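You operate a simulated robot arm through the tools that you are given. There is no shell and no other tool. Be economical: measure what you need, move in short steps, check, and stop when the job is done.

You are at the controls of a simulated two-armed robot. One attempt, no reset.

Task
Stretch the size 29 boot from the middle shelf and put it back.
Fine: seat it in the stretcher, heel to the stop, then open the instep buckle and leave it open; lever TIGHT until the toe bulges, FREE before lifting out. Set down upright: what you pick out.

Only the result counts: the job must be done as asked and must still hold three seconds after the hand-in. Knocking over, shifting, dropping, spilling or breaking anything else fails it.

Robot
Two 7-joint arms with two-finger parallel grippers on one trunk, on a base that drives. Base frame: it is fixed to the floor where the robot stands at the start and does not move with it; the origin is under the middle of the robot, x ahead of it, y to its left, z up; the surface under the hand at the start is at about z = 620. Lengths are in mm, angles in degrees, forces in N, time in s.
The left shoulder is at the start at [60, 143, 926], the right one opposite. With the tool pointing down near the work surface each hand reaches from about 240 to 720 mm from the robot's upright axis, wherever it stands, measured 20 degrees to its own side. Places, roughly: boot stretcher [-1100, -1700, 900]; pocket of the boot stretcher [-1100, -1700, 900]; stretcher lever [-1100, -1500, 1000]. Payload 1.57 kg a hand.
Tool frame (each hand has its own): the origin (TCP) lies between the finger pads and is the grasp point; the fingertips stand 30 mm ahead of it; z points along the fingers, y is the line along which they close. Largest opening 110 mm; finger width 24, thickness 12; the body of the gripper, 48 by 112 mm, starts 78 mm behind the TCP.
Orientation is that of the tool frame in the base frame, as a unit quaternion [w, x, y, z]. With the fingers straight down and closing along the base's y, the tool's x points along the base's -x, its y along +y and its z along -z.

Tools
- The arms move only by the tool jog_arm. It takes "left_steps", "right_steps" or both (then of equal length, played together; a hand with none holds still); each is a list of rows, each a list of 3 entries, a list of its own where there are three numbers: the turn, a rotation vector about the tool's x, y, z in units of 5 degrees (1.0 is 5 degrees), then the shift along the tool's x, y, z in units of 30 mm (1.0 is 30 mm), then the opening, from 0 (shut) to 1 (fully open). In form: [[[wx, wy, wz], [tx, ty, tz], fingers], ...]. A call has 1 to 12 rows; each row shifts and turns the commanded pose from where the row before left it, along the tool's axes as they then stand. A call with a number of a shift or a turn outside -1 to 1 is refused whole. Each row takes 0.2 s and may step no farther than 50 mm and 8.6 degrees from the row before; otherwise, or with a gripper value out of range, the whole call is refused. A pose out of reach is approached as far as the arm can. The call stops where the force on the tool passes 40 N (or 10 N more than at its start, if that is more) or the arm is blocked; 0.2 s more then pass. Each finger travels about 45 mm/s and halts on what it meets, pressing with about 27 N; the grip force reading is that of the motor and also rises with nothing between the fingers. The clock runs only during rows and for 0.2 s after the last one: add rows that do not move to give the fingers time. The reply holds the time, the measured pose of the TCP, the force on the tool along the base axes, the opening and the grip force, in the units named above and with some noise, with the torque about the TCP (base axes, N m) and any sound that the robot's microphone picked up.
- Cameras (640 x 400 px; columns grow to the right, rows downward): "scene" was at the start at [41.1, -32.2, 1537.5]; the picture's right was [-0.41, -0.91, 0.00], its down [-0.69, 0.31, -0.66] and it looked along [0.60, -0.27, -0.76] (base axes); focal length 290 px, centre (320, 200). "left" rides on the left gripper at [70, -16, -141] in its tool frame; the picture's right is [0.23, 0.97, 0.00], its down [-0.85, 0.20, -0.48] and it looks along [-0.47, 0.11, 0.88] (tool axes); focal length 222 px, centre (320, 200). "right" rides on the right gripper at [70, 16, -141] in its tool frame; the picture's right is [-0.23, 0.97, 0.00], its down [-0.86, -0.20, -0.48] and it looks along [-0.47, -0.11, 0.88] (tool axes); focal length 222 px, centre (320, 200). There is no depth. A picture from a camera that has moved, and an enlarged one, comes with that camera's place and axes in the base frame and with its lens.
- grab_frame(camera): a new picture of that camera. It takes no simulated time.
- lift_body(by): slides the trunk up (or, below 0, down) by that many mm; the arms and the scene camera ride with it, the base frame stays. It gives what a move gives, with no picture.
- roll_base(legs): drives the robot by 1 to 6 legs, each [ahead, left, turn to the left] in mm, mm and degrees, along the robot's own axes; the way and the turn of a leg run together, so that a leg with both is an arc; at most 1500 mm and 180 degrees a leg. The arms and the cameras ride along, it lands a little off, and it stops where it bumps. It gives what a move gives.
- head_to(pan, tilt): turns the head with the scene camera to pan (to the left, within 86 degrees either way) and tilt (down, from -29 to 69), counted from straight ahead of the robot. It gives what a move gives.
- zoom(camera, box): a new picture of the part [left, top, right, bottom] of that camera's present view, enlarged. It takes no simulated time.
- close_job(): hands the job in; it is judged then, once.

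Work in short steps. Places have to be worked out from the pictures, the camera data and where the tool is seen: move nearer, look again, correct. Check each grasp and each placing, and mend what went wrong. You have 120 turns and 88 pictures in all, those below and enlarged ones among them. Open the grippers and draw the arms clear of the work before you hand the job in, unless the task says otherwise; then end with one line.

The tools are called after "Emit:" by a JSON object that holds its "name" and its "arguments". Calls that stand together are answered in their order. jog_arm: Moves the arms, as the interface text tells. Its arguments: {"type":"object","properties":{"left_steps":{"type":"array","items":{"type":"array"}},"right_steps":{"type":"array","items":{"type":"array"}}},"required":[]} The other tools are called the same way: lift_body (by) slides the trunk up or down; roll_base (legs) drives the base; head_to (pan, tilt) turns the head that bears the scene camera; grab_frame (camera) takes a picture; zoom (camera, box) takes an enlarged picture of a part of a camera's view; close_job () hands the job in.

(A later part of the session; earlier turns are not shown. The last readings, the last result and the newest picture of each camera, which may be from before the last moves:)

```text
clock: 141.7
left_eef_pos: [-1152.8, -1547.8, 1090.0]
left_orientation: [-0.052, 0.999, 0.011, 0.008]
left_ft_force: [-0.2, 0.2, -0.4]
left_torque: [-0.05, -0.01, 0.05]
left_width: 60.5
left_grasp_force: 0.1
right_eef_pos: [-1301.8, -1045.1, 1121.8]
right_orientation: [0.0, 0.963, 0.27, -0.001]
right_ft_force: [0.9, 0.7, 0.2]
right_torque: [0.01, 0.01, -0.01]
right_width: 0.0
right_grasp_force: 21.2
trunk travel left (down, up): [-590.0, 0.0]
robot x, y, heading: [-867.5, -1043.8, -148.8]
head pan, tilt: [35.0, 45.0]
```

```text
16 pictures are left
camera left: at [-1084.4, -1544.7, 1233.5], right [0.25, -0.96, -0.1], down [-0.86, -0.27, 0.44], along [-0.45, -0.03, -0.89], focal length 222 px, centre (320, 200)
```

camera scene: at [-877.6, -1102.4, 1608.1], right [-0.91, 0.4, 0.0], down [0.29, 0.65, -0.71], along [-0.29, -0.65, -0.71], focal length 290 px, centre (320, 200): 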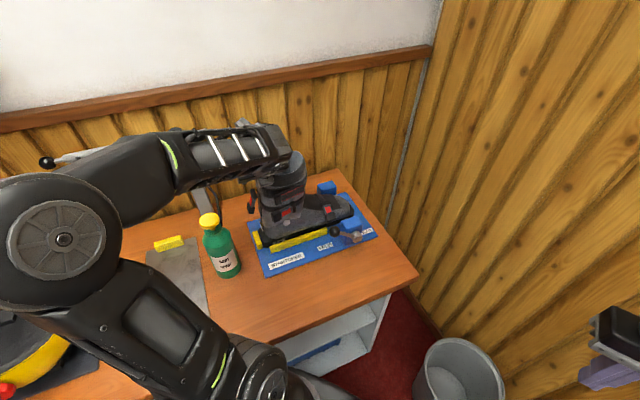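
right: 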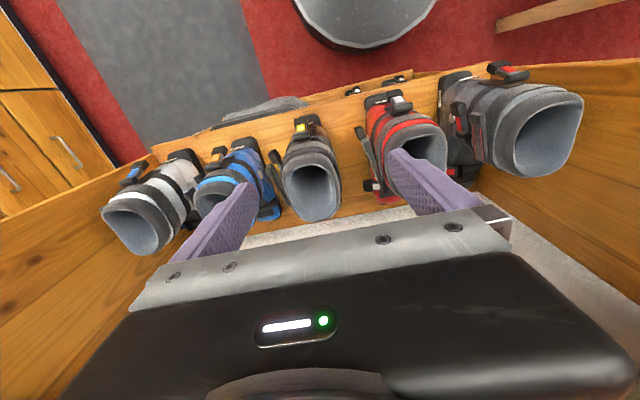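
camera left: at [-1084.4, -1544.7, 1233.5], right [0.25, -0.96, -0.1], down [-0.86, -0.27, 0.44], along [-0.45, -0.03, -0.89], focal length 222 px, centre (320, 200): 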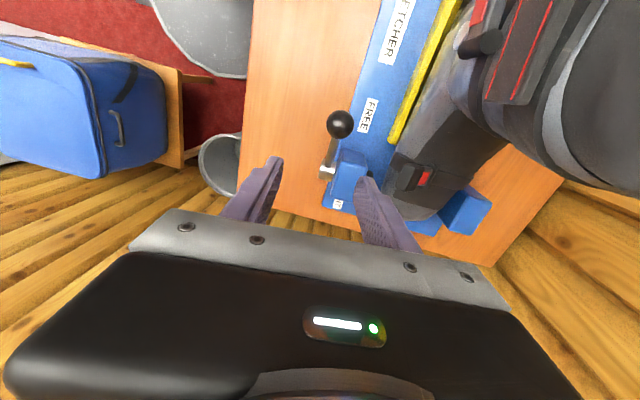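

Knob at about (−1119,−1551,965). I straighten the hand and come down around it.

Emit:
{"name": "jog_arm", "arguments": {"left_steps": [[[-0.6, 0, 0], [0.57, 0.05, 0], 0.55], [[-0.6, 0, 0], [0.57, 0.05, 0], 0.55], [[0, 0, 0], [0, 0, 0.89], 0.55], [[0, 0, 0], [0, 0, 0.89], 0.55], [[0, 0, 0], [0, 0, 0.89], 0.55], [[0, 0, 0], [0, 0, 0.7], 0.55], [[0, 0, 0], [0, 0, 0], 0.55]]}}

Emit:
{"name": "zoom", "arguments": {"camera": "left", "box": [200, 60, 440, 210]}}

```text
clock: 143.3
left_eef_pos: [-1118.0, -1549.3, 989.7]
left_orientation: [0.0, 1.0, 0.011, 0.008]
left_ft_force: [0.4, -0.6, 0.9]
left_torque: [-0.01, 0.0, 0.05]
left_width: 60.4
left_grasp_force: 0.1
right_eef_pos: [-1302.7, -1044.9, 1121.4]
right_orientation: [-0.001, 0.963, 0.271, -0.001]
right_ft_force: [0.6, -0.2, -0.3]
right_torque: [0.0, 0.04, 0.04]
right_width: 0.1
right_grasp_force: 20.9
trunk travel left (down, up): [-590.0, 0.0]
robot x, y, heading: [-868.8, -1040.1, -148.9]
head pan, tilt: [35.0, 45.0]
```

```text
2.67 times, centred on (320, 135) of left
camera zoom: at [-1049.7, -1532.6, 1132.4], right [0.25, -0.97, 0.0], down [-0.86, -0.22, 0.46], along [-0.45, -0.12, -0.89], focal length 592 px, centre (320, 373)
```

zoom: 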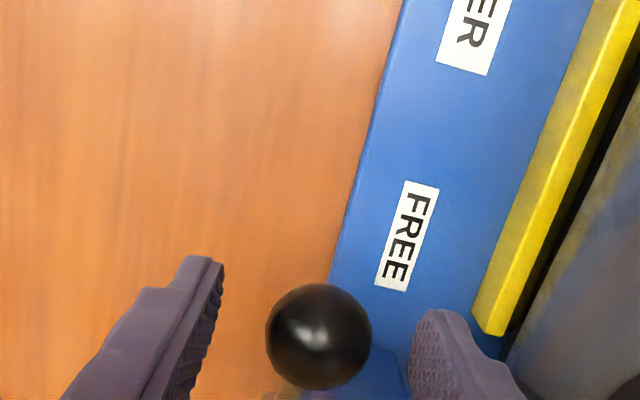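

Ball centred at (−1124,−1552,961). I shift −6 mm in x, lower 10 mm and close on it.

Emit:
{"name": "jog_arm", "arguments": {"left_steps": [[[0, 0, 0], [-0.2, 0.1, 0.33], 0.55], [[0, 0, 0], [0, 0, 0], 0.4], [[0, 0, 0], [0, 0, 0], 0.2], [[0, 0, 0], [0, 0, 0], 0], [[0, 0, 0], [0, 0, 0], 0]]}}

```text
clock: 144.5
left_eef_pos: [-1122.9, -1548.8, 979.1]
left_orientation: [-0.001, 1.0, 0.01, 0.009]
left_ft_force: [0.9, 13.6, -2.4]
left_torque: [0.23, -0.1, -0.04]
left_width: 31.6
left_grasp_force: 29.6
right_eef_pos: [-1300.9, -1044.7, 1121.3]
right_orientation: [0.0, 0.963, 0.271, -0.001]
right_ft_force: [0.2, -0.6, 0.3]
right_torque: [0.0, 0.0, 0.03]
right_width: 0.0
right_grasp_force: 21.6
trunk travel left (down, up): [-590.0, 0.0]
robot x, y, heading: [-874.4, -1044.8, -148.9]
head pan, tilt: [35.0, 45.0]
```

Ball held (31.6 mm). I start the swing over the top in ~10° steps, first two, watching the force to correct the pivot estimate.

Emit:
{"name": "jog_arm", "arguments": {"left_steps": [[[0, 0, 0], [-0.19, -0.08, -0.21], 0], [[0, 0, 0], [-0.19, 0, -0.21], 0], [[0, 0, 0], [-0.23, 0, -0.17], 0], [[0, 0, 0], [-0.23, 0, -0.17], 0], [[0, 0, 0], [0, 0, 0], 0]]}}

```text
clock: 145.7
left_eef_pos: [-1146.1, -1550.5, 1003.0]
left_orientation: [0.0, 1.0, 0.011, 0.009]
left_ft_force: [11.1, 7.5, -7.4]
left_torque: [0.06, -1.13, 0.07]
left_width: 31.5
left_grasp_force: 40.4
right_eef_pos: [-1299.9, -1046.0, 1121.4]
right_orientation: [-0.001, 0.963, 0.271, -0.001]
right_ft_force: [0.0, 0.5, -0.1]
right_torque: [0.02, 0.0, 0.0]
right_width: 0.0
right_grasp_force: 21.5
trunk travel left (down, up): [-590.0, 0.0]
robot x, y, heading: [-870.7, -1039.8, -148.9]
head pan, tilt: [35.0, 45.0]
```

Moving along with moderate drag opposite the motion. I continue the arc.

Emit:
{"name": "jog_arm", "arguments": {"left_steps": [[[0, 0, 0], [-0.25, 0, -0.13], 0], [[0, 0, 0], [-0.25, 0, -0.13], 0], [[0, 0, 0], [-0.27, 0, -0.085], 0], [[0, 0, 0], [-0.27, 0, -0.085], 0], [[0, 0, 0], [-0.28, 0, -0.03], 0], [[0, 0, 0], [-0.28, 0, -0.03], 0], [[0, 0, 0], [0, 0, 0], 0]]}}

```text
clock: 147.3
left_eef_pos: [-1196.1, -1551.8, 1017.2]
left_orientation: [-0.001, 1.0, 0.01, 0.007]
left_ft_force: [-0.2, -0.2, 0.3]
left_torque: [0.0, 0.01, 0.02]
left_width: 0.0
left_grasp_force: 21.6
right_eef_pos: [-1300.9, -1045.4, 1121.6]
right_orientation: [0.0, 0.963, 0.27, -0.001]
right_ft_force: [0.0, -0.7, -0.2]
right_torque: [0.01, 0.01, -0.03]
right_width: 0.0
right_grasp_force: 21.1
trunk travel left (down, up): [-590.0, 0.0]
robot x, y, heading: [-869.8, -1042.7, -149.0]
head pan, tilt: [35.0, 45.0]
```

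The ball slipped out. I look at where the lever is.

Emit:
{"name": "zoom", "arguments": {"camera": "scene", "box": [265, 165, 405, 265]}}

```text
4.00 times, centred on (335, 215) of scene
camera zoom: at [-876.9, -1102.4, 1608.1], right [-0.91, 0.4, 0.0], down [0.29, 0.65, -0.71], along [-0.29, -0.65, -0.71], focal length 1160 px, centre (260, 140)
```

zoom: 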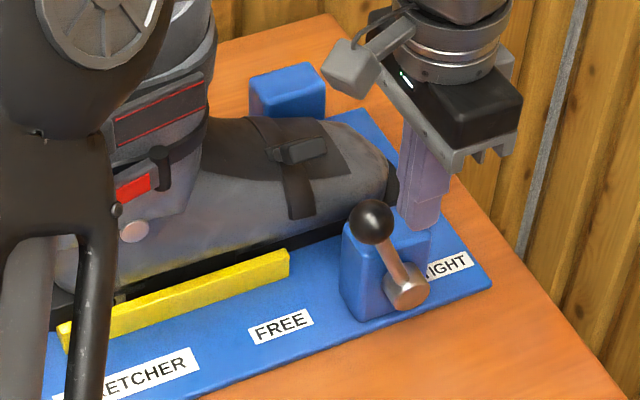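

Lever stands at ~69° (ball ≈ (−1162,1003), pivot ≈ (−1198,905), R≈101). I'll push it with closed fingers from the +x side: up, over and down behind the ball.

Emit:
{"name": "jog_arm", "arguments": {"left_steps": [[[0, 0, 0], [0, 0, -1], 0], [[0, 0, 0], [0, 0, -1], 0], [[0, 0, 0], [0.75, 0, 0], 0], [[0, 0, 0], [0.75, 0, 0], 0], [[0, 0, 0], [0.75, 0, 0], 0], [[0, 0, 0], [0, 0, 0.55], 0], [[0, 0, 0], [0, 0, 0.55], 0], [[0, 0, 0], [0, 0, 0.55], 0], [[0, 0, 0], [0, 0, 0], 0]]}}

Emit:
{"name": "zoom", "arguments": {"camera": "left", "box": [200, 60, 440, 210]}}

```text
clock: 149.3
left_eef_pos: [-1128.6, -1550.0, 1025.7]
left_orientation: [0.0, 1.0, 0.01, 0.008]
left_ft_force: [-0.2, 0.1, 0.7]
left_torque: [0.0, 0.03, 0.01]
left_width: 0.2
left_grasp_force: 21.4
right_eef_pos: [-1302.1, -1044.7, 1122.1]
right_orientation: [-0.001, 0.963, 0.27, -0.001]
right_ft_force: [0.9, -0.2, -0.3]
right_torque: [0.0, 0.0, 0.0]
right_width: 0.0
right_grasp_force: 21.5
trunk travel left (down, up): [-590.0, 0.0]
robot x, y, heading: [-869.0, -1041.8, -148.6]
head pan, tilt: [35.0, 45.0]
```

```text
2.67 times, centred on (320, 135) of left
camera zoom: at [-1060.1, -1532.5, 1169.4], right [0.25, -0.97, 0.0], down [-0.86, -0.22, 0.46], along [-0.45, -0.12, -0.89], focal length 592 px, centre (320, 373)
```

zoom: 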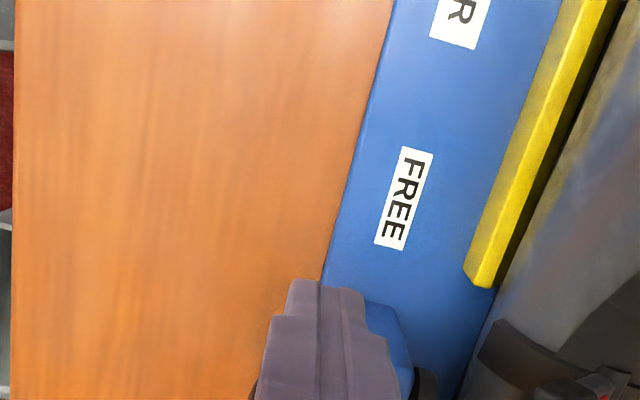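

Behind the ball now. I push −x along the arc to about 110°.

Emit:
{"name": "jog_arm", "arguments": {"left_steps": [[[0, 0, 0], [-0.31, 0, -0.08], 0], [[0, 0, 0], [-0.31, 0, -0.08], 0], [[0, 0, 0], [-0.29, 0, -0.025], 0], [[0, 0, 0], [-0.29, 0, -0.025], 0], [[0, 0, 0], [-0.29, 0, 0.025], 0], [[0, 0, 0], [-0.29, 0, 0.025], 0], [[0, 0, 0], [-0.28, 0, 0.075], 0], [[0, 0, 0], [-0.28, 0, 0.075], 0], [[0, 0, 0], [0, 0, 0], 0]]}}

```text
clock: 151.3
left_eef_pos: [-1198.7, -1551.2, 1026.4]
left_orientation: [0.001, 1.0, 0.009, 0.008]
left_ft_force: [0.6, 0.5, 0.6]
left_torque: [-0.01, 0.02, 0.0]
left_width: 0.1
left_grasp_force: 21.6
right_eef_pos: [-1300.8, -1045.0, 1121.8]
right_orientation: [-0.001, 0.963, 0.27, -0.001]
right_ft_force: [0.3, 0.4, -0.6]
right_torque: [-0.01, 0.01, -0.01]
right_width: 0.2
right_grasp_force: 20.7
trunk travel left (down, up): [-590.0, 0.0]
robot x, y, heading: [-869.9, -1044.4, -148.7]
head pan, tilt: [35.0, 45.0]
```

Low resistance. I continue down towards TIGHT and watch for the stop.

Emit:
{"name": "jog_arm", "arguments": {"left_steps": [[[0, 0, 0], [-0.27, 0, 0.125], 0], [[0, 0, 0], [-0.27, 0, 0.125], 0], [[0, 0, 0], [-0.24, 0, 0.167], 0], [[0, 0, 0], [-0.24, 0, 0.167], 0], [[0, 0, 0], [-0.2, 0, 0.2], 0], [[0, 0, 0], [-0.2, 0, 0.2], 0], [[0, 0, 0], [0, 0, 0], 0]]}}

Emit:
{"name": "zoom", "arguments": {"camera": "scene", "box": [265, 165, 405, 265]}}

```text
clock: 152.9
left_eef_pos: [-1240.6, -1552.3, 996.1]
left_orientation: [0.0, 1.0, 0.009, 0.008]
left_ft_force: [0.4, 0.4, -0.2]
left_torque: [-0.02, 0.01, -0.01]
left_width: 0.0
left_grasp_force: 21.3
right_eef_pos: [-1301.4, -1046.6, 1122.2]
right_orientation: [0.0, 0.963, 0.271, -0.001]
right_ft_force: [0.0, -0.7, -0.5]
right_torque: [-0.01, -0.03, 0.05]
right_width: 0.0
right_grasp_force: 20.6
trunk travel left (down, up): [-590.0, 0.0]
robot x, y, heading: [-869.4, -1043.8, -148.8]
head pan, tilt: [35.0, 45.0]
```

```text
4.00 times, centred on (335, 215) of scene
camera zoom: at [-877.5, -1102.3, 1608.1], right [-0.91, 0.4, 0.0], down [0.29, 0.65, -0.71], along [-0.29, -0.65, -0.71], focal length 1160 px, centre (260, 140)
```

zoom: 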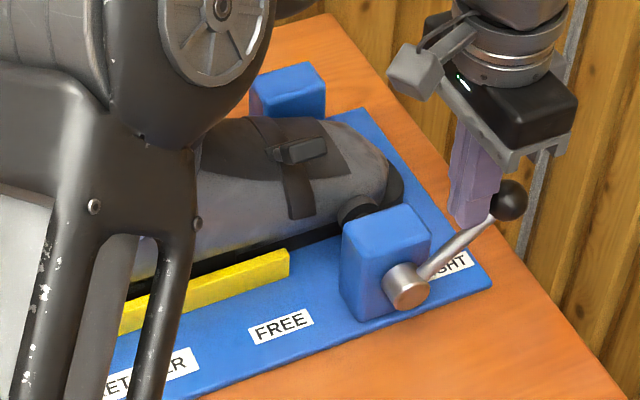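

The lever is now at ~139°, the presser has come out to the toe. I push on until it meets its end stop.

Emit:
{"name": "jog_arm", "arguments": {"left_steps": [[[0, 0, 0], [-0.16, 0, 0.16], 0], [[0, 0, 0], [-0.16, 0, 0.16], 0], [[0, 0, 0], [-0.16, 0, 0.16], 0], [[0, 0, 0], [0, 0, 0], 0]]}}

Emit:
{"name": "zoom", "arguments": {"camera": "scene", "box": [285, 175, 405, 250]}}

```text
clock: 153.4
left_eef_pos: [-1241.1, -1552.5, 996.3]
left_orientation: [0.001, 1.0, 0.011, 0.01]
left_ft_force: [17.2, 7.8, 21.8]
left_torque: [0.42, -0.28, 0.04]
left_width: 0.1
left_grasp_force: 21.2
right_eef_pos: [-1299.6, -1044.2, 1122.8]
right_orientation: [-0.001, 0.962, 0.272, -0.002]
right_ft_force: [-0.3, -0.1, 0.3]
right_torque: [0.04, -0.02, 0.01]
right_width: 0.0
right_grasp_force: 21.0
trunk travel left (down, up): [-590.0, 0.0]
robot x, y, heading: [-867.7, -1043.1, -148.3]
head pan, tilt: [35.0, 45.0]
stopped in row 2 (left hand): the force on the tool passed its limit at 47 N (the readings are from after the stop); the commanded pose is now the measured one
```

```text
5.33 times, centred on (345, 212) of scene
camera zoom: at [-874.1, -1099.3, 1608.6], right [-0.92, 0.4, 0.0], down [0.28, 0.65, -0.71], along [-0.29, -0.65, -0.71], focal length 1547 px, centre (187, 133)
```

zoom: 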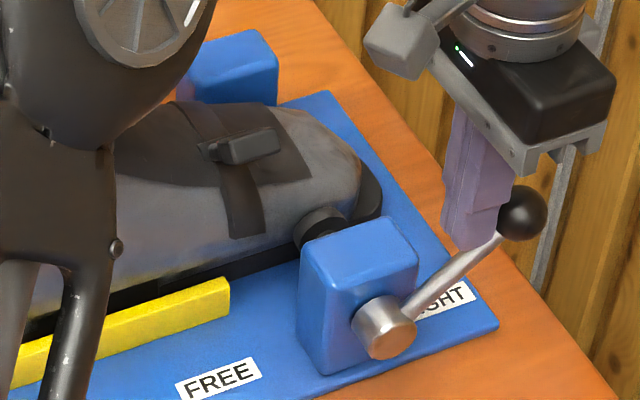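

The lever is hard against its TIGHT stop and the toe shows a bulge by the presser. I wait a moment, then lift off, lean a bit for reach, and go round to the −x side of the ball.

Emit:
{"name": "jog_arm", "arguments": {"left_steps": [[[0, 0, 0], [0, 0, 0], 0], [[0, 0, 0], [0, 0, 0], 0], [[0, 0, 0], [0, 0, 0], 0], [[0, 0, 0], [0, 0, 0], 0], [[0, 0, 0], [0.1, 0, -1], 0], [[0, 0, 0], [0, 0, -1], 0], [[-1, 0, 0], [-0.5, 0, 0], 0], [[-1, 0, 0], [-0.6, 0, 0], 0], [[-1, 0, 0], [-0.6, 0, 0], 0], [[-1, 0, 0], [-0.6, 0, 0], 0], [[0, 0, 0], [0, 0, 0], 0]]}}

Emit:
{"name": "zoom", "arguments": {"camera": "scene", "box": [285, 165, 425, 265]}}

```text
clock: 155.8
left_eef_pos: [-1312.4, -1557.9, 1050.0]
left_orientation: [0.175, 0.985, 0.01, 0.012]
left_ft_force: [-0.1, -0.3, -0.2]
left_torque: [0.03, 0.0, -0.05]
left_width: 0.0
left_grasp_force: 21.0
right_eef_pos: [-1300.8, -1046.5, 1122.0]
right_orientation: [-0.001, 0.962, 0.273, -0.001]
right_ft_force: [-0.2, -0.7, -1.2]
right_torque: [0.04, 0.01, -0.01]
right_width: 0.0
right_grasp_force: 21.8
trunk travel left (down, up): [-590.0, 0.0]
robot x, y, heading: [-866.3, -1044.2, -148.9]
head pan, tilt: [35.0, 45.0]
```

```text
4.00 times, centred on (355, 215) of scene
camera zoom: at [-876.8, -1102.6, 1608.1], right [-0.92, 0.4, 0.0], down [0.28, 0.65, -0.71], along [-0.28, -0.65, -0.71], focal length 1160 px, centre (180, 140)
```

zoom: 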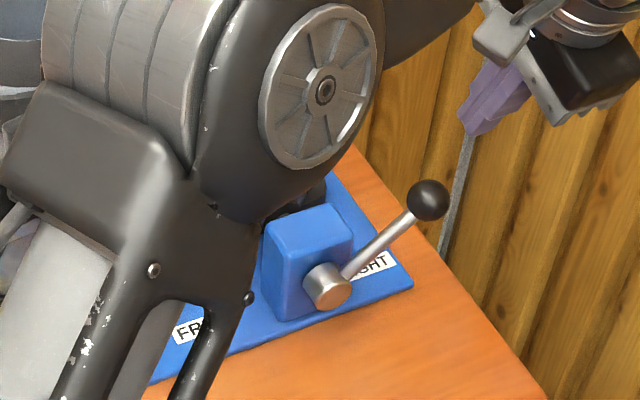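

Now I lower the closed fingertips to ball height on its −x side.

Emit:
{"name": "jog_arm", "arguments": {"left_steps": [[[0, 0, 0], [0.03, -0.37, 0.5], 0], [[0, 0, 0], [0.03, -0.37, 0.5], 0], [[0, 0, 0], [0.03, -0.37, 0.5], 0], [[0, 0, 0], [0, 0, 0], 0]]}}

```text
clock: 156.8
left_eef_pos: [-1309.9, -1539.6, 996.2]
left_orientation: [0.174, 0.985, 0.01, 0.011]
left_ft_force: [0.4, -1.1, 0.0]
left_torque: [0.01, 0.01, 0.0]
left_width: 0.0
left_grasp_force: 21.4
right_eef_pos: [-1302.2, -1047.0, 1121.7]
right_orientation: [0.0, 0.962, 0.271, -0.001]
right_ft_force: [-0.9, 0.2, 0.8]
right_torque: [0.03, -0.01, 0.03]
right_width: 0.0
right_grasp_force: 21.1
trunk travel left (down, up): [-590.0, 0.0]
robot x, y, heading: [-870.5, -1041.1, -148.7]
head pan, tilt: [35.0, 45.0]
```

I push +x along the reverse arc back over the top.

Emit:
{"name": "jog_arm", "arguments": {"left_steps": [[[0, 0, 0], [0.41, 0.14, -0.39], 0], [[0, 0, 0], [0.48, 0.115, -0.31], 0], [[0, 0, 0], [0.53, 0.086, -0.235], 0], [[0, 0, 0], [0.57, 0.05, -0.14], 0], [[0, 0, 0], [0.58, 0.017, -0.047], 0], [[0, 0, 0], [0.58, -0.017, 0.047], 0], [[0, 0, 0], [0, 0, 0], 0]]}}

Emit:
{"name": "jog_arm", "arguments": {"left_steps": [[[0, 0, 0], [0.57, -0.05, 0.14], 0], [[0, 0, 0], [0.53, -0.086, 0.235], 0], [[0, 0, 0], [0.48, -0.115, 0.31], 0], [[0, 0, 0], [0.41, -0.14, 0.39], 0], [[0, 0, 0], [0, 0, 0], 0]]}}

Emit:
{"name": "zoom", "arguments": {"camera": "scene", "box": [265, 165, 405, 265]}}

```text
clock: 158.4
left_eef_pos: [-1213.1, -1538.1, 1033.0]
left_orientation: [0.174, 0.985, 0.01, 0.013]
left_ft_force: [-0.5, 0.3, 0.0]
left_torque: [0.03, -0.04, 0.01]
left_width: 0.0
left_grasp_force: 20.8
right_eef_pos: [-1301.1, -1045.6, 1121.1]
right_orientation: [-0.001, 0.963, 0.271, 0.0]
right_ft_force: [-0.1, -0.8, -0.4]
right_torque: [-0.01, 0.01, -0.04]
right_width: 0.0
right_grasp_force: 20.9
trunk travel left (down, up): [-590.0, 0.0]
robot x, y, heading: [-869.9, -1043.2, -148.9]
head pan, tilt: [35.0, 45.0]
```

```text
clock: 159.6
left_eef_pos: [-1154.9, -1536.8, 1001.4]
left_orientation: [0.174, 0.985, 0.01, 0.012]
left_ft_force: [-0.4, 0.2, 0.3]
left_torque: [0.0, 0.03, 0.02]
left_width: 0.0
left_grasp_force: 21.7
right_eef_pos: [-1302.1, -1046.6, 1121.3]
right_orientation: [-0.001, 0.963, 0.271, -0.002]
right_ft_force: [-0.1, 0.0, -0.3]
right_torque: [-0.01, -0.04, 0.0]
right_width: 0.0
right_grasp_force: 20.9
trunk travel left (down, up): [-590.0, 0.0]
robot x, y, heading: [-868.4, -1040.5, -148.7]
head pan, tilt: [35.0, 45.0]
```

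```text
4.00 times, centred on (335, 215) of scene
camera zoom: at [-877.3, -1102.2, 1608.1], right [-0.92, 0.4, 0.0], down [0.28, 0.65, -0.71], along [-0.28, -0.65, -0.71], focal length 1160 px, centre (260, 140)
```

zoom: 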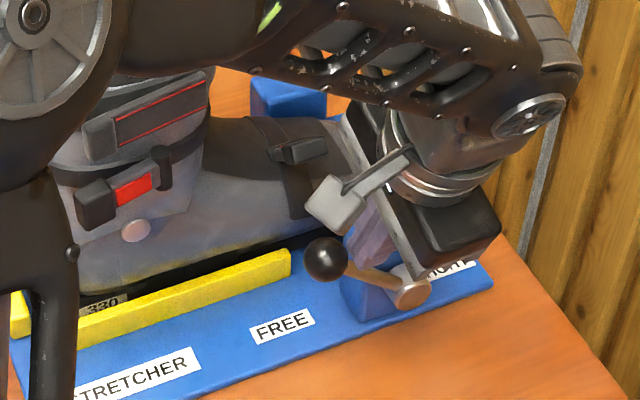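

Almost back at FREE (ball a few mm short). I push on to the stop.

Emit:
{"name": "jog_arm", "arguments": {"left_steps": [[[0, 0, 0], [0.15, -0.06, 0.17], 0], [[0, 0, 0], [0.15, -0.06, 0.17], 0], [[0, 0, 0], [0.15, -0.06, 0.17], 0], [[0, 0, 0], [0, 0, 0], 0]]}}

```text
clock: 160.4
left_eef_pos: [-1150.7, -1535.6, 992.1]
left_orientation: [0.178, 0.984, 0.005, -0.001]
left_ft_force: [-4.5, 6.2, 10.2]
left_torque: [0.07, 0.0, 0.03]
left_width: 0.0
left_grasp_force: 21.8
right_eef_pos: [-1299.9, -1045.2, 1122.3]
right_orientation: [0.0, 0.963, 0.27, -0.001]
right_ft_force: [0.7, -0.1, 0.5]
right_torque: [0.04, -0.03, 0.0]
right_width: 0.0
right_grasp_force: 21.4
trunk travel left (down, up): [-590.0, 0.0]
robot x, y, heading: [-871.4, -1046.5, -148.7]
head pan, tilt: [35.0, 45.0]
stopped in row 3 (left hand): the force on the tool passed its limit at 50 N (the readings are from after the stop); the commanded pose is now the measured one
```

At the FREE stop. Now I raise the hand straight up, undoing the lean, and move it clear to the +x side above the boot.

Emit:
{"name": "jog_arm", "arguments": {"left_steps": [[[0, 0, 0], [-0.2, 0.34, -0.9], 0], [[0, 0, 0], [0, 0.34, -0.9], 0], [[1, 0, 0], [0, 0.25, -0.9], 0], [[1, 0, 0], [0, 0.2, -0.9], 0], [[1, 0, 0], [0, 0.1, -0.95], 0], [[1, 0, 0], [0, 0, -1], 0], [[0, 0, 0], [0, 0, -1], 0], [[0, 0, 0], [0, 0, -1], 0], [[0, 0, 1], [0.5, 0, 0], 0], [[0, 0, 1], [0.5, 0, 0], 0], [[0, 0, 1], [0.5, 0, 0], 0], [[0, 0, 1], [0.5, 0, 0], 0]]}}

Emit:
{"name": "zoom", "arguments": {"camera": "scene", "box": [235, 165, 395, 265]}}

```text
clock: 163.0
left_eef_pos: [-1096.3, -1533.8, 1164.4]
left_orientation: [0.005, 0.986, -0.167, 0.002]
left_ft_force: [0.2, -0.7, 0.1]
left_torque: [-0.01, 0.02, -0.03]
left_width: 0.2
left_grasp_force: 21.7
left hand out of reach, approached as far as the arm can: row 7, 8
right_eef_pos: [-1301.2, -1044.7, 1122.6]
right_orientation: [-0.001, 0.963, 0.27, -0.001]
right_ft_force: [-0.5, 0.0, 0.0]
right_torque: [-0.01, 0.02, 0.0]
right_width: 0.0
right_grasp_force: 21.3
trunk travel left (down, up): [-590.0, 0.0]
robot x, y, heading: [-871.4, -1045.9, -149.0]
head pan, tilt: [35.0, 45.0]
```

```text
4.00 times, centred on (315, 215) of scene
camera zoom: at [-877.1, -1102.3, 1608.1], right [-0.91, 0.4, 0.0], down [0.29, 0.65, -0.71], along [-0.29, -0.65, -0.71], focal length 1160 px, centre (340, 140)
```

zoom: 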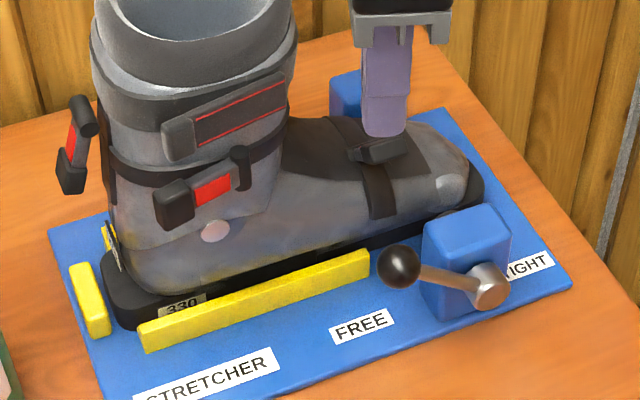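

Lever FREE, buckle open, and the toe bulge is visible. I turn the hand to the boot-gripping orientation again and lean it 41°.

Emit:
{"name": "jog_arm", "arguments": {"left_steps": [[[0, 0, 1], [0, 0, 0], 0], [[0, 0, 1], [0, 0, 0], 0], [[0, 0, 1], [0, 0, 0], 0], [[0, 0, 1], [0, 0, 0], 0], [[0, 0, 1], [0, 0, 0], 0], [[0, 0, 1], [0, 0, 0], 0], [[0, 0, 1], [0, 0, 0], 0], [[0, 0, 1], [0, 0, 0], 0], [[0, 0, 1], [0, 0, 0], 0], [[0, 0, 1], [0, 0, 0], 0], [[0, 0, 1], [0, 0, 0], 0], [[0, 0, 1], [0, 0, 0], 0]]}}

Emit:
{"name": "jog_arm", "arguments": {"left_steps": [[[0, 0, 1], [0, 0, 0], 0.2], [[0, 0, 1], [0, 0, 0], 0.5], [[0, 1, 0], [0, 0, 0], 0.5], [[0, 1, 0], [0, 0, 0], 0.5], [[0, 1, 0], [0, 0, 0], 0.5], [[0, 1, 0], [0, 0, 0], 0.5], [[0, 1, 0], [0, 0, 0], 0.5], [[0, 1, 0], [0, 0, 0], 0.5], [[0, 1, 0], [0, 0, 0], 0.5], [[0, 1, 0], [0, 0, 0], 0.5], [[0, 0, 0], [0, 0, 0], 0.5]]}}

```text
clock: 165.6
left_eef_pos: [-1096.1, -1533.9, 1164.4]
left_orientation: [0.002, 0.77, -0.638, 0.003]
left_ft_force: [-0.7, -0.3, -0.1]
left_torque: [0.0, 0.04, -0.01]
left_width: 0.0
left_grasp_force: 21.2
right_eef_pos: [-1301.4, -1046.0, 1122.3]
right_orientation: [-0.001, 0.963, 0.27, -0.001]
right_ft_force: [0.3, -0.2, -1.1]
right_torque: [-0.02, 0.01, -0.04]
right_width: 0.0
right_grasp_force: 21.1
trunk travel left (down, up): [-590.0, 0.0]
robot x, y, heading: [-871.0, -1043.0, -148.6]
head pan, tilt: [35.0, 45.0]
```

```text
clock: 168.0
left_eef_pos: [-1096.5, -1533.7, 1166.0]
left_orientation: [0.243, 0.667, -0.66, 0.246]
left_ft_force: [-0.2, 0.2, 0.3]
left_torque: [0.01, 0.03, 0.0]
left_width: 55.0
left_grasp_force: 0.1
right_eef_pos: [-1301.4, -1045.6, 1121.3]
right_orientation: [-0.002, 0.963, 0.271, -0.001]
right_ft_force: [-0.3, -0.7, 0.6]
right_torque: [-0.03, 0.01, 0.0]
right_width: 0.2
right_grasp_force: 21.7
trunk travel left (down, up): [-590.0, 0.0]
robot x, y, heading: [-870.2, -1042.6, -148.7]
head pan, tilt: [35.0, 45.0]
```

I raise to z≈1230, go +x 135 mm, then forward 148 mm to hover over the rear of the shaft, and look.

Emit:
{"name": "jog_arm", "arguments": {"left_steps": [[[0, 0, 0], [0.475, 0, -0.555], 0.5], [[0, 0, 0], [0.475, 0, -0.555], 0.5], [[0, 0, 0], [0.475, 0, -0.555], 0.5], [[0, 0, 0], [0, -0.9, 0], 0.5], [[0, 0, 0], [0, -0.9, 0], 0.5], [[0, 0, 0], [0, -0.9, 0], 0.5], [[0, 0, 0], [0, -0.9, 0], 0.5], [[0, 0, 0], [0.6, -0.45, 0.5], 0.5], [[0, 0, 0], [0.78, -0.45, 0.65], 0.5], [[0, 0, 0], [0.78, 0, 0.65], 0.5], [[0, 0, 0], [0.78, 0, 0.65], 0.5], [[0, 0, 0], [0.78, 0, 0.65], 0.5]]}}

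Emit:
{"name": "grab_frame", "arguments": {"camera": "left"}}

```text
clock: 170.6
left_eef_pos: [-961.1, -1678.4, 1232.6]
left_orientation: [0.241, 0.668, -0.659, 0.247]
left_ft_force: [0.5, 0.4, 0.4]
left_torque: [0.01, 0.0, -0.01]
left_width: 54.9
left_grasp_force: 0.0
right_eef_pos: [-1300.7, -1046.5, 1122.4]
right_orientation: [-0.002, 0.963, 0.271, -0.001]
right_ft_force: [-0.7, -1.0, -0.2]
right_torque: [0.0, 0.0, -0.01]
right_width: 0.1
right_grasp_force: 21.0
trunk travel left (down, up): [-590.0, 0.0]
robot x, y, heading: [-867.6, -1041.8, -148.7]
head pan, tilt: [35.0, 45.0]
```

```text
7 pictures are left
camera left: at [-945.4, -1641.5, 1385.4], right [-0.97, -0.19, 0.14], down [-0.21, 0.96, -0.19], along [-0.1, -0.22, -0.97], focal length 222 px, centre (320, 200)
```

left: 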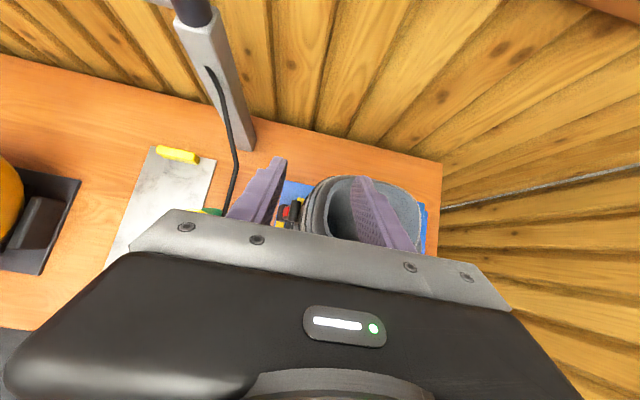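

Hover is good; the rear wall is ~5 mm further −x than before. I shift −5 mm and lower 100 mm around the rear wall.

Emit:
{"name": "jog_arm", "arguments": {"left_steps": [[[0, 0, 0], [0.1, 0.17, 0.09], 0.5], [[0, 0, 0], [-0.43, 0, 0.51], 0.5], [[0, 0, 0], [-0.43, 0, 0.51], 0.5], [[0, 0, 0], [-0.43, 0, 0.51], 0.5], [[0, 0, 0], [-0.43, 0, 0.51], 0.5], [[0, 0, 0], [-0.43, 0, 0.51], 0.5], [[0, 0, 0], [0, 0, 0], 0.5]]}}

Emit:
{"name": "grab_frame", "arguments": {"camera": "left"}}

```text
clock: 172.2
left_eef_pos: [-963.1, -1683.3, 1133.3]
left_orientation: [0.242, 0.668, -0.659, 0.247]
left_ft_force: [-0.7, 0.4, 0.0]
left_torque: [0.02, 0.0, -0.06]
left_width: 55.1
left_grasp_force: 0.1
right_eef_pos: [-1300.3, -1044.8, 1122.6]
right_orientation: [0.0, 0.963, 0.271, -0.001]
right_ft_force: [0.5, -0.6, 0.4]
right_torque: [-0.01, -0.01, 0.0]
right_width: 0.0
right_grasp_force: 21.0
trunk travel left (down, up): [-590.0, 0.0]
robot x, y, heading: [-866.2, -1041.7, -148.7]
head pan, tilt: [35.0, 45.0]
```

```text
6 pictures are left
camera left: at [-947.5, -1645.2, 1286.2], right [-0.97, -0.19, 0.15], down [-0.21, 0.96, -0.19], along [-0.1, -0.22, -0.97], focal length 222 px, centre (320, 200)
```

left: 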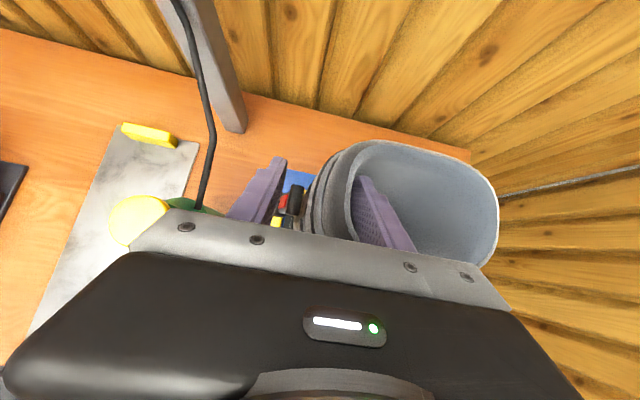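

The inner finger is inside the shaft. I close the grip.

Emit:
{"name": "jog_arm", "arguments": {"left_steps": [[[0, 0, 0], [-0.11, 0, 0.13], 0.4], [[0, 0, 0], [-0.11, 0, 0.13], 0.2], [[0, 0, 0], [0, 0, 0], 0], [[0, 0, 0], [0, 0, 0], 0], [[0, 0, 0], [0, 0, 0], 0], [[0, 0, 0], [0, 0, 0], 0]]}}

Emit:
{"name": "jog_arm", "arguments": {"left_steps": [[[0, 0, 0], [0.1, 0.05, -0.12], 0], [[0, 0, 0], [0.2, 0, -0.24], 0], [[0, 0, 0], [0.2, 0, -0.24], 0], [[0, 0, 0], [0.33, 0, -0.38], 0], [[0, 0, 0], [0.33, 0, -0.38], 0], [[0, 0, 0], [0.33, 0, -0.38], 0], [[0, 0, 0], [0.33, 0, -0.38], 0], [[0, 0, 0], [0.33, 0, -0.38], 0], [[0, 0, 0], [0.33, 0, -0.38], 0], [[0, 0, 0], [0.33, 0, -0.38], 0], [[0, 0, 0], [0.33, 0, -0.38], 0], [[0, 0, 0], [0, 0, 0], 0]]}}

```text
clock: 173.6
left_eef_pos: [-964.6, -1682.4, 1123.3]
left_orientation: [0.243, 0.667, -0.66, 0.247]
left_ft_force: [-3.8, -2.9, 16.2]
left_torque: [0.14, -0.96, 0.06]
left_width: 18.0
left_grasp_force: 26.5
right_eef_pos: [-1302.5, -1044.2, 1121.7]
right_orientation: [0.0, 0.963, 0.269, -0.002]
right_ft_force: [-0.9, 0.3, -1.0]
right_torque: [0.0, 0.02, -0.03]
right_width: 0.0
right_grasp_force: 21.0
trunk travel left (down, up): [-590.0, 0.0]
robot x, y, heading: [-870.6, -1043.4, -148.7]
head pan, tilt: [35.0, 45.0]
```

```text
clock: 176.2
left_eef_pos: [-966.9, -1683.5, 1265.3]
left_orientation: [0.242, 0.667, -0.66, 0.246]
left_ft_force: [-0.1, 0.2, -12.3]
left_torque: [-0.02, -1.17, 0.04]
left_width: 18.7
left_grasp_force: 26.7
right_eef_pos: [-1301.8, -1045.2, 1121.1]
right_orientation: [-0.001, 0.963, 0.27, -0.001]
right_ft_force: [0.3, 0.0, -0.3]
right_torque: [0.02, -0.03, 0.0]
right_width: 0.0
right_grasp_force: 21.5
trunk travel left (down, up): [-590.0, 0.0]
robot x, y, heading: [-869.0, -1045.7, -148.9]
head pan, tilt: [35.0, 45.0]
```

Boot is out and held (12 N, level). I raise a little more and draw it back over the knob to the front.

Emit:
{"name": "jog_arm", "arguments": {"left_steps": [[[0, 0, 0], [0.26, 0, -0.3], 0], [[0, 0, 0], [-0.5, 0, -0.43], 0], [[0, 0, 0], [-0.6, 0, -0.52], 0], [[0, 0, 0], [-0.6, 0, -0.52], 0], [[0, 0, 0], [-0.6, 0, -0.52], 0], [[0, 0, 0], [-0.6, 0, -0.52], 0], [[0, 0, 0], [-0.6, 0, -0.52], 0], [[0, 0, 0], [-0.6, 0, -0.52], 0], [[0, 0, 0], [-0.6, 0, -0.52], 0], [[0, 0, 0], [-0.6, 0, -0.52], 0], [[0, 0, 0], [0, 0, 0], 0]]}}

```text
clock: 178.6
left_eef_pos: [-968.1, -1473.8, 1278.7]
left_orientation: [0.242, 0.667, -0.659, 0.247]
left_ft_force: [0.0, 0.1, -12.4]
left_torque: [-0.03, -1.14, 0.02]
left_width: 19.3
left_grasp_force: 26.5
right_eef_pos: [-1301.7, -1046.7, 1121.3]
right_orientation: [-0.001, 0.963, 0.27, 0.0]
right_ft_force: [0.3, 0.2, -1.0]
right_torque: [0.01, -0.01, -0.01]
right_width: 0.0
right_grasp_force: 21.3
trunk travel left (down, up): [-590.0, 0.0]
robot x, y, heading: [-870.2, -1040.2, -149.0]
head pan, tilt: [35.0, 45.0]
```

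Grip is steady. I back away from the bench along +y, then turn left to heading 0.

Emit:
{"name": "roll_base", "arguments": {"legs": [[-191, -270, 0], [0, 0, 149]]}}

```text
clock: 186.9
left_eef_pos: [-536.6, -396.9, 1279.3]
left_orientation: [-0.173, 0.814, 0.467, 0.299]
left_ft_force: [-0.8, -0.4, -12.2]
left_torque: [0.56, 0.99, 0.02]
left_width: 19.0
left_grasp_force: 26.9
right_eef_pos: [-469.9, -936.8, 1121.4]
right_orientation: [0.0, -0.004, 1.0, -0.001]
right_ft_force: [-0.3, 0.5, 0.2]
right_torque: [0.01, 0.0, -0.02]
right_width: 0.0
right_grasp_force: 21.4
trunk travel left (down, up): [-590.0, 0.0]
robot x, y, heading: [-841.2, -716.5, -0.0]
head pan, tilt: [35.0, 45.0]
```

Now heading 0. I turn the boot 30° so the toe points straight ahead (+x), and lower the trunk 165 mm.

Emit:
{"name": "jog_arm", "arguments": {"left_steps": [[[0.65, 0, -0.76], [0, 0, 0], 0], [[0.65, 0, -0.76], [0, 0, 0], 0], [[0.65, 0, -0.76], [0, 0, 0], 0], [[0.65, 0, -0.76], [0, 0, 0], 0], [[0.65, 0, -0.76], [0, 0, 0], 0], [[0.65, 0, -0.76], [0, 0, 0], 0], [[0, 0, 0], [0, 0, 0], 0]]}}

Emit:
{"name": "lift_body", "arguments": {"by": -165}}

```text
clock: 188.5
left_eef_pos: [-532.4, -406.8, 1276.9]
left_orientation: [-0.228, 0.685, 0.649, 0.239]
left_ft_force: [-1.2, 0.1, -12.2]
left_torque: [0.11, 1.16, 0.01]
left_width: 19.1
left_grasp_force: 27.3
right_eef_pos: [-471.8, -935.9, 1122.6]
right_orientation: [0.0, -0.005, 1.0, -0.001]
right_ft_force: [-0.3, -0.8, 0.9]
right_torque: [0.03, -0.01, -0.03]
right_width: 0.0
right_grasp_force: 21.3
trunk travel left (down, up): [-590.0, 0.0]
robot x, y, heading: [-842.9, -717.6, 0.3]
head pan, tilt: [35.0, 45.0]
```

```text
clock: 190.4
left_eef_pos: [-532.2, -405.5, 1109.7]
left_orientation: [-0.229, 0.685, 0.649, 0.239]
left_ft_force: [0.2, -0.1, -11.9]
left_torque: [0.13, 1.14, -0.02]
left_width: 18.6
left_grasp_force: 27.5
right_eef_pos: [-471.7, -936.2, 955.9]
right_orientation: [0.0, -0.005, 1.0, -0.001]
right_ft_force: [0.1, 0.9, 0.1]
right_torque: [-0.01, -0.01, 0.02]
right_width: 0.2
right_grasp_force: 21.2
trunk travel left (down, up): [-425.0, 165.0]
robot x, y, heading: [-841.4, -717.9, 0.5]
head pan, tilt: [35.0, 45.0]
```

I fine-tune the yaw by 3° and bring the boot in front (ahead 430, left 72) and down to carrying height, while moving the right hand out of the way.

Emit:
{"name": "jog_arm", "arguments": {"left_steps": [[[0.39, 0, -0.456], [0, 0, 0], 0], [[0, 0, 0], [-0.9, 0.39, -0.07], 0], [[0, 0, 0], [-0.9, 0.39, -0.07], 0], [[0, 0, 0], [-0.9, 0.39, -0.07], 0], [[0, 0, 0], [-0.9, 0.39, -0.07], 0], [[0, 0, 0], [-0.9, 0.39, -0.07], 0], [[0, 0, 0], [-0.9, 0.39, -0.07], 0], [[0, 0, 0], [-0.9, 0.39, -0.07], 0], [[0, 0, 0], [-0.9, 0.39, -0.07], 0], [[0, 0, 0], [-0.9, 0.39, -0.07], 0], [[0, 0, 0], [-0.9, 0.39, -0.07], 0], [[0, 0, 0], [0, 0, 0], 0]], "right_steps": [[[0, 0, 0], [0.3, -0.45, 0], 0], [[0, 0, 0], [0.3, -0.45, 0], 0], [[0, 0, 0], [0.3, -0.45, 0], 0], [[0, 0, 0], [0.3, -0.45, 0], 0], [[0, 0, 0], [0.3, -0.45, 0], 0], [[0, 0, 0], [0.3, -0.45, 0], 0], [[0, 0, 0], [0.3, -0.45, 0], 0], [[0, 0, 0], [0.3, -0.45, 0], 0], [[0, 0, 0], [0.3, -0.45, 0], 0], [[0, 0, 0], [0.3, -0.45, 0], 0], [[0, 0, 0], [0, 0, 0], 0], [[0, 0, 0], [0, 0, 0], 0]]}}

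```text
clock: 190.9
left_eef_pos: [-515.6, -435.5, 1096.3]
left_orientation: [-0.196, 0.711, 0.638, 0.222]
left_ft_force: [0.3, 0.1, -11.4]
left_torque: [0.3, 1.11, 0.03]
left_width: 18.8
left_grasp_force: 26.9
right_eef_pos: [-483.6, -954.8, 957.6]
right_orientation: [0.0, -0.004, 1.0, -0.001]
right_ft_force: [-0.6, -0.5, 0.1]
right_torque: [-0.02, 0.02, 0.01]
right_width: 0.2
right_grasp_force: 21.6
trunk travel left (down, up): [-425.0, 165.0]
robot x, y, heading: [-839.0, -716.8, 0.2]
head pan, tilt: [35.0, 45.0]
stopped in row 2 (left hand): the arm was blocked; the commanded pose is now the measured one
```

The arm was blocked (likely a self limit). I try going forward first, then sideways.

Emit:
{"name": "jog_arm", "arguments": {"left_steps": [[[0, 0, 0], [0, 0.7, 0], 0], [[0, 0, 0], [0, 0.7, 0], 0], [[0, 0, 0], [0, 0.7, 0], 0], [[0, 0, 0], [0, 0.7, 0], 0], [[0, 0, 0], [0, 0.7, 0], 0], [[0, 0, 0], [0, 0, 0], 0]]}}

```text
clock: 192.3
left_eef_pos: [-411.5, -447.7, 1099.8]
left_orientation: [-0.196, 0.711, 0.637, 0.224]
left_ft_force: [-0.1, -0.4, -12.5]
left_torque: [0.27, 1.21, -0.02]
left_width: 18.3
left_grasp_force: 26.8
right_eef_pos: [-484.8, -956.6, 957.5]
right_orientation: [0.0, -0.003, 1.0, 0.0]
right_ft_force: [-0.1, -0.1, 0.2]
right_torque: [-0.01, 0.06, -0.01]
right_width: 0.0
right_grasp_force: 21.3
trunk travel left (down, up): [-425.0, 165.0]
robot x, y, heading: [-844.9, -717.4, 0.5]
head pan, tilt: [35.0, 45.0]
```

Forward works. I restore the lean and yaw, then move sideways to the right in small rows.

Emit:
{"name": "jog_arm", "arguments": {"left_steps": [[[0.35, 0.6, -0.5], [0, 0, 0], 0], [[0.35, 0.6, -0.5], [0, 0, 0], 0], [[0, 0, 0], [-0.5, 0, -0.43], 0], [[0, 0, 0], [-0.5, 0, -0.43], 0], [[0, 0, 0], [-0.5, 0, -0.43], 0], [[0, 0, 0], [-0.5, 0, -0.43], 0], [[0, 0, 0], [-0.5, 0, -0.43], 0], [[0, 0, 0], [0, 0, 0], 0]], "right_steps": [[[0, 0, 0], [0.3, -0.6, 0], 0], [[0, 0, 0], [0.3, -0.6, 0], 0], [[0, 0, 0], [0.3, -0.6, 0], 0], [[0, 0, 0], [0.3, -0.6, 0], 0], [[0, 0, 0], [0.3, -0.6, 0], 0], [[0, 0, 0], [0.3, -0.6, 0], 0], [[0, 0, 0], [0.3, -0.6, 0], 0], [[0, 0, 0], [0, 0, 0], 0]]}}

```text
clock: 194.1
left_eef_pos: [-411.8, -448.1, 1099.8]
left_orientation: [-0.241, 0.663, 0.664, 0.249]
left_ft_force: [-0.3, 0.2, -12.0]
left_torque: [-0.03, 1.17, -0.03]
left_width: 18.4
left_grasp_force: 27.1
left hand out of reach, approached as far as the arm can: row 3, 4, 5, 6, 7
right_eef_pos: [-545.9, -1082.3, 957.3]
right_orientation: [0.0, -0.003, 1.0, -0.001]
right_ft_force: [0.0, 0.5, 0.2]
right_torque: [-0.03, 0.04, -0.04]
right_width: 0.0
right_grasp_force: 21.2
trunk travel left (down, up): [-425.0, 165.0]
robot x, y, heading: [-842.8, -720.3, 0.2]
head pan, tilt: [35.0, 45.0]
```

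Orientation is restored; with this lean the arm prefers the hand at left 270, so I'll position the base accordingly instead. I lower the hand to carrying height z≈935.

Emit:
{"name": "jog_arm", "arguments": {"left_steps": [[[0, 0, 0], [-0.45, 0, 0.523], 0], [[0, 0, 0], [-0.45, 0, 0.523], 0], [[0, 0, 0], [-0.45, 0, 0.523], 0], [[0, 0, 0], [-0.45, 0, 0.523], 0], [[0, 0, 0], [-0.45, 0, 0.523], 0], [[0, 0, 0], [-0.45, 0, 0.523], 0], [[0, 0, 0], [-0.45, 0, 0.523], 0], [[0, 0, 0], [-0.45, 0, 0.523], 0], [[0, 0, 0], [0, 0, 0], 0]]}}

```text
clock: 196.1
left_eef_pos: [-410.7, -447.8, 932.8]
left_orientation: [-0.242, 0.662, 0.664, 0.25]
left_ft_force: [0.0, 0.2, -12.4]
left_torque: [0.01, 1.17, -0.02]
left_width: 19.6
left_grasp_force: 27.0
right_eef_pos: [-545.2, -1082.6, 958.2]
right_orientation: [0.0, -0.004, 1.0, -0.001]
right_ft_force: [-0.1, 0.3, 0.2]
right_torque: [0.03, -0.02, 0.0]
right_width: 0.0
right_grasp_force: 21.3
trunk travel left (down, up): [-425.0, 165.0]
robot x, y, heading: [-838.9, -715.6, 0.4]
head pan, tilt: [35.0, 45.0]
```

Carrying pose is good. I drive to about (−350, −196), square in front of the cabinet, and look.

Emit:
{"name": "roll_base", "arguments": {"legs": [[490, 520, 0]]}}

Emit:
{"name": "head_to", "arguments": {"pan": 25, "tilt": 40}}

Emit:
{"name": "grab_frame", "arguments": {"camera": "scene"}}

```text
clock: 200.0
left_eef_pos: [78.6, 70.1, 932.6]
left_orientation: [-0.241, 0.664, 0.663, 0.25]
left_ft_force: [0.4, 0.7, -11.8]
left_torque: [-0.01, 1.13, 0.02]
left_width: 19.6
left_grasp_force: 26.6
right_eef_pos: [-58.4, -564.0, 958.7]
right_orientation: [0.0, -0.002, 1.0, -0.001]
right_ft_force: [0.2, -0.2, -0.1]
right_torque: [0.0, 0.0, -0.01]
right_width: 0.2
right_grasp_force: 21.5
trunk travel left (down, up): [-425.0, 165.0]
robot x, y, heading: [-354.7, -192.7, -0.1]
head pan, tilt: [35.0, 45.0]
```

```text
clock: 200.8
left_eef_pos: [79.3, 71.2, 931.4]
left_orientation: [-0.241, 0.664, 0.662, 0.25]
left_ft_force: [0.0, -1.0, -11.4]
left_torque: [-0.04, 1.13, 0.02]
left_width: 19.5
left_grasp_force: 27.0
right_eef_pos: [-58.6, -563.3, 956.9]
right_orientation: [0.0, -0.002, 1.0, -0.001]
right_ft_force: [0.4, -0.2, 0.0]
right_torque: [0.0, 0.0, 0.0]
right_width: 0.1
right_grasp_force: 21.9
trunk travel left (down, up): [-425.0, 165.0]
robot x, y, heading: [-350.6, -195.5, -0.1]
head pan, tilt: [25.0, 40.0]
```

```text
5 pictures are left
camera scene: at [-304.9, -160.8, 1450.3], right [0.42, -0.91, 0.0], down [-0.58, -0.27, -0.77], along [0.69, 0.32, -0.64], focal length 290 px, centre (320, 200)
```

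scene: 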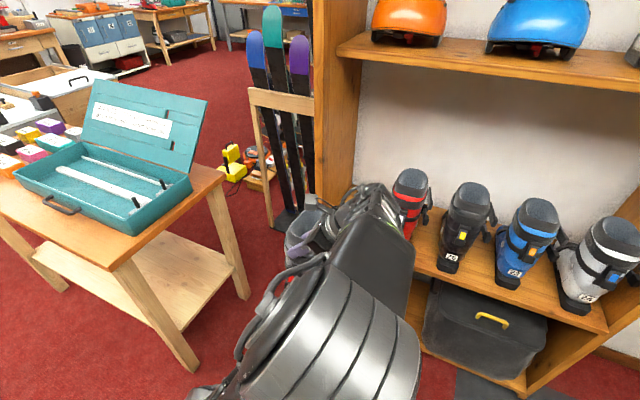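

The slot at the far left of the shelf is ahead, path clear. I drive straight ahead 300 mm and check the pose before entering.

Emit:
{"name": "roll_base", "arguments": {"legs": [[300, 0, 0]]}}

Emit:
{"name": "head_to", "arguments": {"pan": 35, "tilt": 50}}

Emit:
{"name": "grab_frame", "arguments": {"camera": "scene"}}

```text
clock: 202.8
left_eef_pos: [387.6, 66.9, 931.8]
left_orientation: [-0.24, 0.666, 0.661, 0.25]
left_ft_force: [0.2, -1.0, -12.4]
left_torque: [-0.03, 1.12, -0.01]
left_width: 19.5
left_grasp_force: 27.3
right_eef_pos: [244.6, -565.1, 957.4]
right_orientation: [0.0, 0.002, 1.0, 0.0]
right_ft_force: [-0.6, 0.0, 0.6]
right_torque: [0.01, 0.01, -0.02]
right_width: 0.0
right_grasp_force: 21.5
trunk travel left (down, up): [-425.0, 165.0]
robot x, y, heading: [-46.3, -194.5, -0.7]
head pan, tilt: [25.0, 40.0]
```

```text
clock: 203.5
left_eef_pos: [386.2, 66.9, 932.4]
left_orientation: [-0.24, 0.667, 0.66, 0.25]
left_ft_force: [0.8, -0.2, -12.5]
left_torque: [0.01, 1.13, 0.01]
left_width: 19.7
left_grasp_force: 26.7
right_eef_pos: [244.2, -565.4, 957.2]
right_orientation: [0.0, 0.001, 1.0, -0.001]
right_ft_force: [-0.3, -0.3, -0.2]
right_torque: [0.01, -0.01, 0.0]
right_width: 0.1
right_grasp_force: 20.8
trunk travel left (down, up): [-425.0, 165.0]
robot x, y, heading: [-46.5, -201.7, -0.4]
head pan, tilt: [35.0, 50.0]
```

```text
4 pictures are left
camera scene: at [-12.9, -153.8, 1436.2], right [0.57, -0.82, 0.0], down [-0.63, -0.44, -0.64], along [0.53, 0.37, -0.77], focal length 290 px, centre (320, 200)
```

scene: 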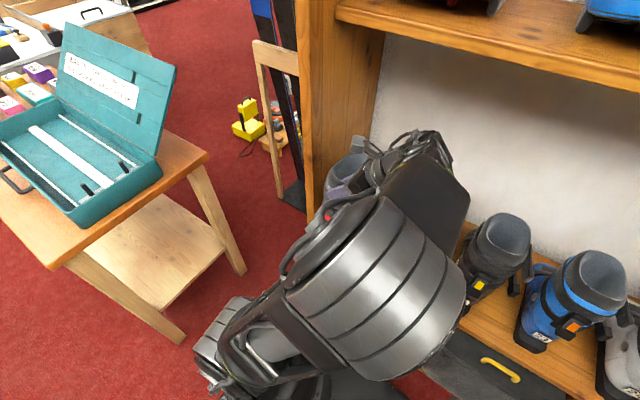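

Lined up with the slot. I drive the last 63 mm in (with 5 mm left).

Emit:
{"name": "roll_base", "arguments": {"legs": [[63, 5, 0.4]]}}

```text
clock: 204.5
left_eef_pos: [446.6, 73.9, 932.6]
left_orientation: [-0.241, 0.664, 0.662, 0.249]
left_ft_force: [1.0, -0.4, -11.5]
left_torque: [0.06, 1.14, 0.01]
left_width: 20.1
left_grasp_force: 27.6
right_eef_pos: [309.5, -559.2, 957.3]
right_orientation: [0.0, -0.002, 1.0, -0.001]
right_ft_force: [1.2, -0.4, -0.5]
right_torque: [-0.02, 0.04, 0.01]
right_width: 0.0
right_grasp_force: 21.4
trunk travel left (down, up): [-425.0, 165.0]
robot x, y, heading: [7.6, -193.6, 0.1]
head pan, tilt: [35.0, 50.0]
```

No contact, position right. I shift +4 mm and lower 33 mm, then continue in small steps.

Emit:
{"name": "jog_arm", "arguments": {"left_steps": [[[0, 0, 0], [-0.18, 0.13, 0.21], 0], [[0, 0, 0], [-0.18, 0, 0.21], 0], [[0, 0, 0], [-0.18, 0, 0.21], 0], [[0, 0, 0], [-0.18, 0, 0.21], 0], [[0, 0, 0], [0, 0, 0], 0]]}}

Emit:
{"name": "jog_arm", "arguments": {"left_steps": [[[0, 0, 0], [-0.065, 0, 0.076], 0], [[0, 0, 0], [-0.065, 0, 0.076], 0], [[0, 0, 0], [-0.065, 0, 0.076], 0], [[0, 0, 0], [0, 0, 0], 0]]}}

```text
clock: 205.7
left_eef_pos: [449.0, 74.8, 898.9]
left_orientation: [-0.241, 0.664, 0.662, 0.25]
left_ft_force: [0.4, 0.6, -12.0]
left_torque: [-0.02, 1.11, 0.0]
left_width: 19.6
left_grasp_force: 26.7
right_eef_pos: [307.4, -559.6, 957.1]
right_orientation: [0.001, -0.002, 1.0, -0.001]
right_ft_force: [0.0, 0.1, 0.1]
right_torque: [-0.01, 0.02, -0.02]
right_width: 0.0
right_grasp_force: 21.7
trunk travel left (down, up): [-425.0, 165.0]
robot x, y, heading: [11.2, -190.9, 0.1]
head pan, tilt: [35.0, 50.0]
```

```text
clock: 206.7
left_eef_pos: [449.9, 74.7, 888.7]
left_orientation: [-0.242, 0.663, 0.663, 0.25]
left_ft_force: [0.6, -0.2, -12.2]
left_torque: [0.03, 1.14, 0.0]
left_width: 19.5
left_grasp_force: 27.6
right_eef_pos: [308.8, -559.3, 956.8]
right_orientation: [0.0, -0.001, 1.0, 0.0]
right_ft_force: [0.5, -0.2, 0.0]
right_torque: [0.0, 0.0, 0.02]
right_width: 0.0
right_grasp_force: 21.2
trunk travel left (down, up): [-425.0, 165.0]
robot x, y, heading: [13.9, -194.3, -0.1]
head pan, tilt: [35.0, 50.0]
```

Still hanging free at 889; I continue in 2.5 mm steps.

Emit:
{"name": "jog_arm", "arguments": {"left_steps": [[[0, 0, 0], [-0.055, 0, 0.064], 0], [[0, 0, 0], [-0.055, 0, 0.064], 0], [[0, 0, 0], [-0.055, 0, 0.064], 0], [[0, 0, 0], [0, 0, 0], 0]]}}

```text
clock: 207.7
left_eef_pos: [449.0, 75.1, 884.9]
left_orientation: [-0.241, 0.664, 0.662, 0.252]
left_ft_force: [0.2, 5.2, 27.9]
left_torque: [0.45, 1.12, 0.05]
left_width: 20.1
left_grasp_force: 26.9
right_eef_pos: [305.3, -559.5, 958.1]
right_orientation: [0.001, -0.002, 1.0, 0.0]
right_ft_force: [-0.6, 0.2, 0.7]
right_torque: [-0.02, 0.0, 0.01]
right_width: 0.1
right_grasp_force: 21.4
trunk travel left (down, up): [-425.0, 165.0]
robot x, y, heading: [11.2, -191.8, 0.2]
head pan, tilt: [35.0, 50.0]
```

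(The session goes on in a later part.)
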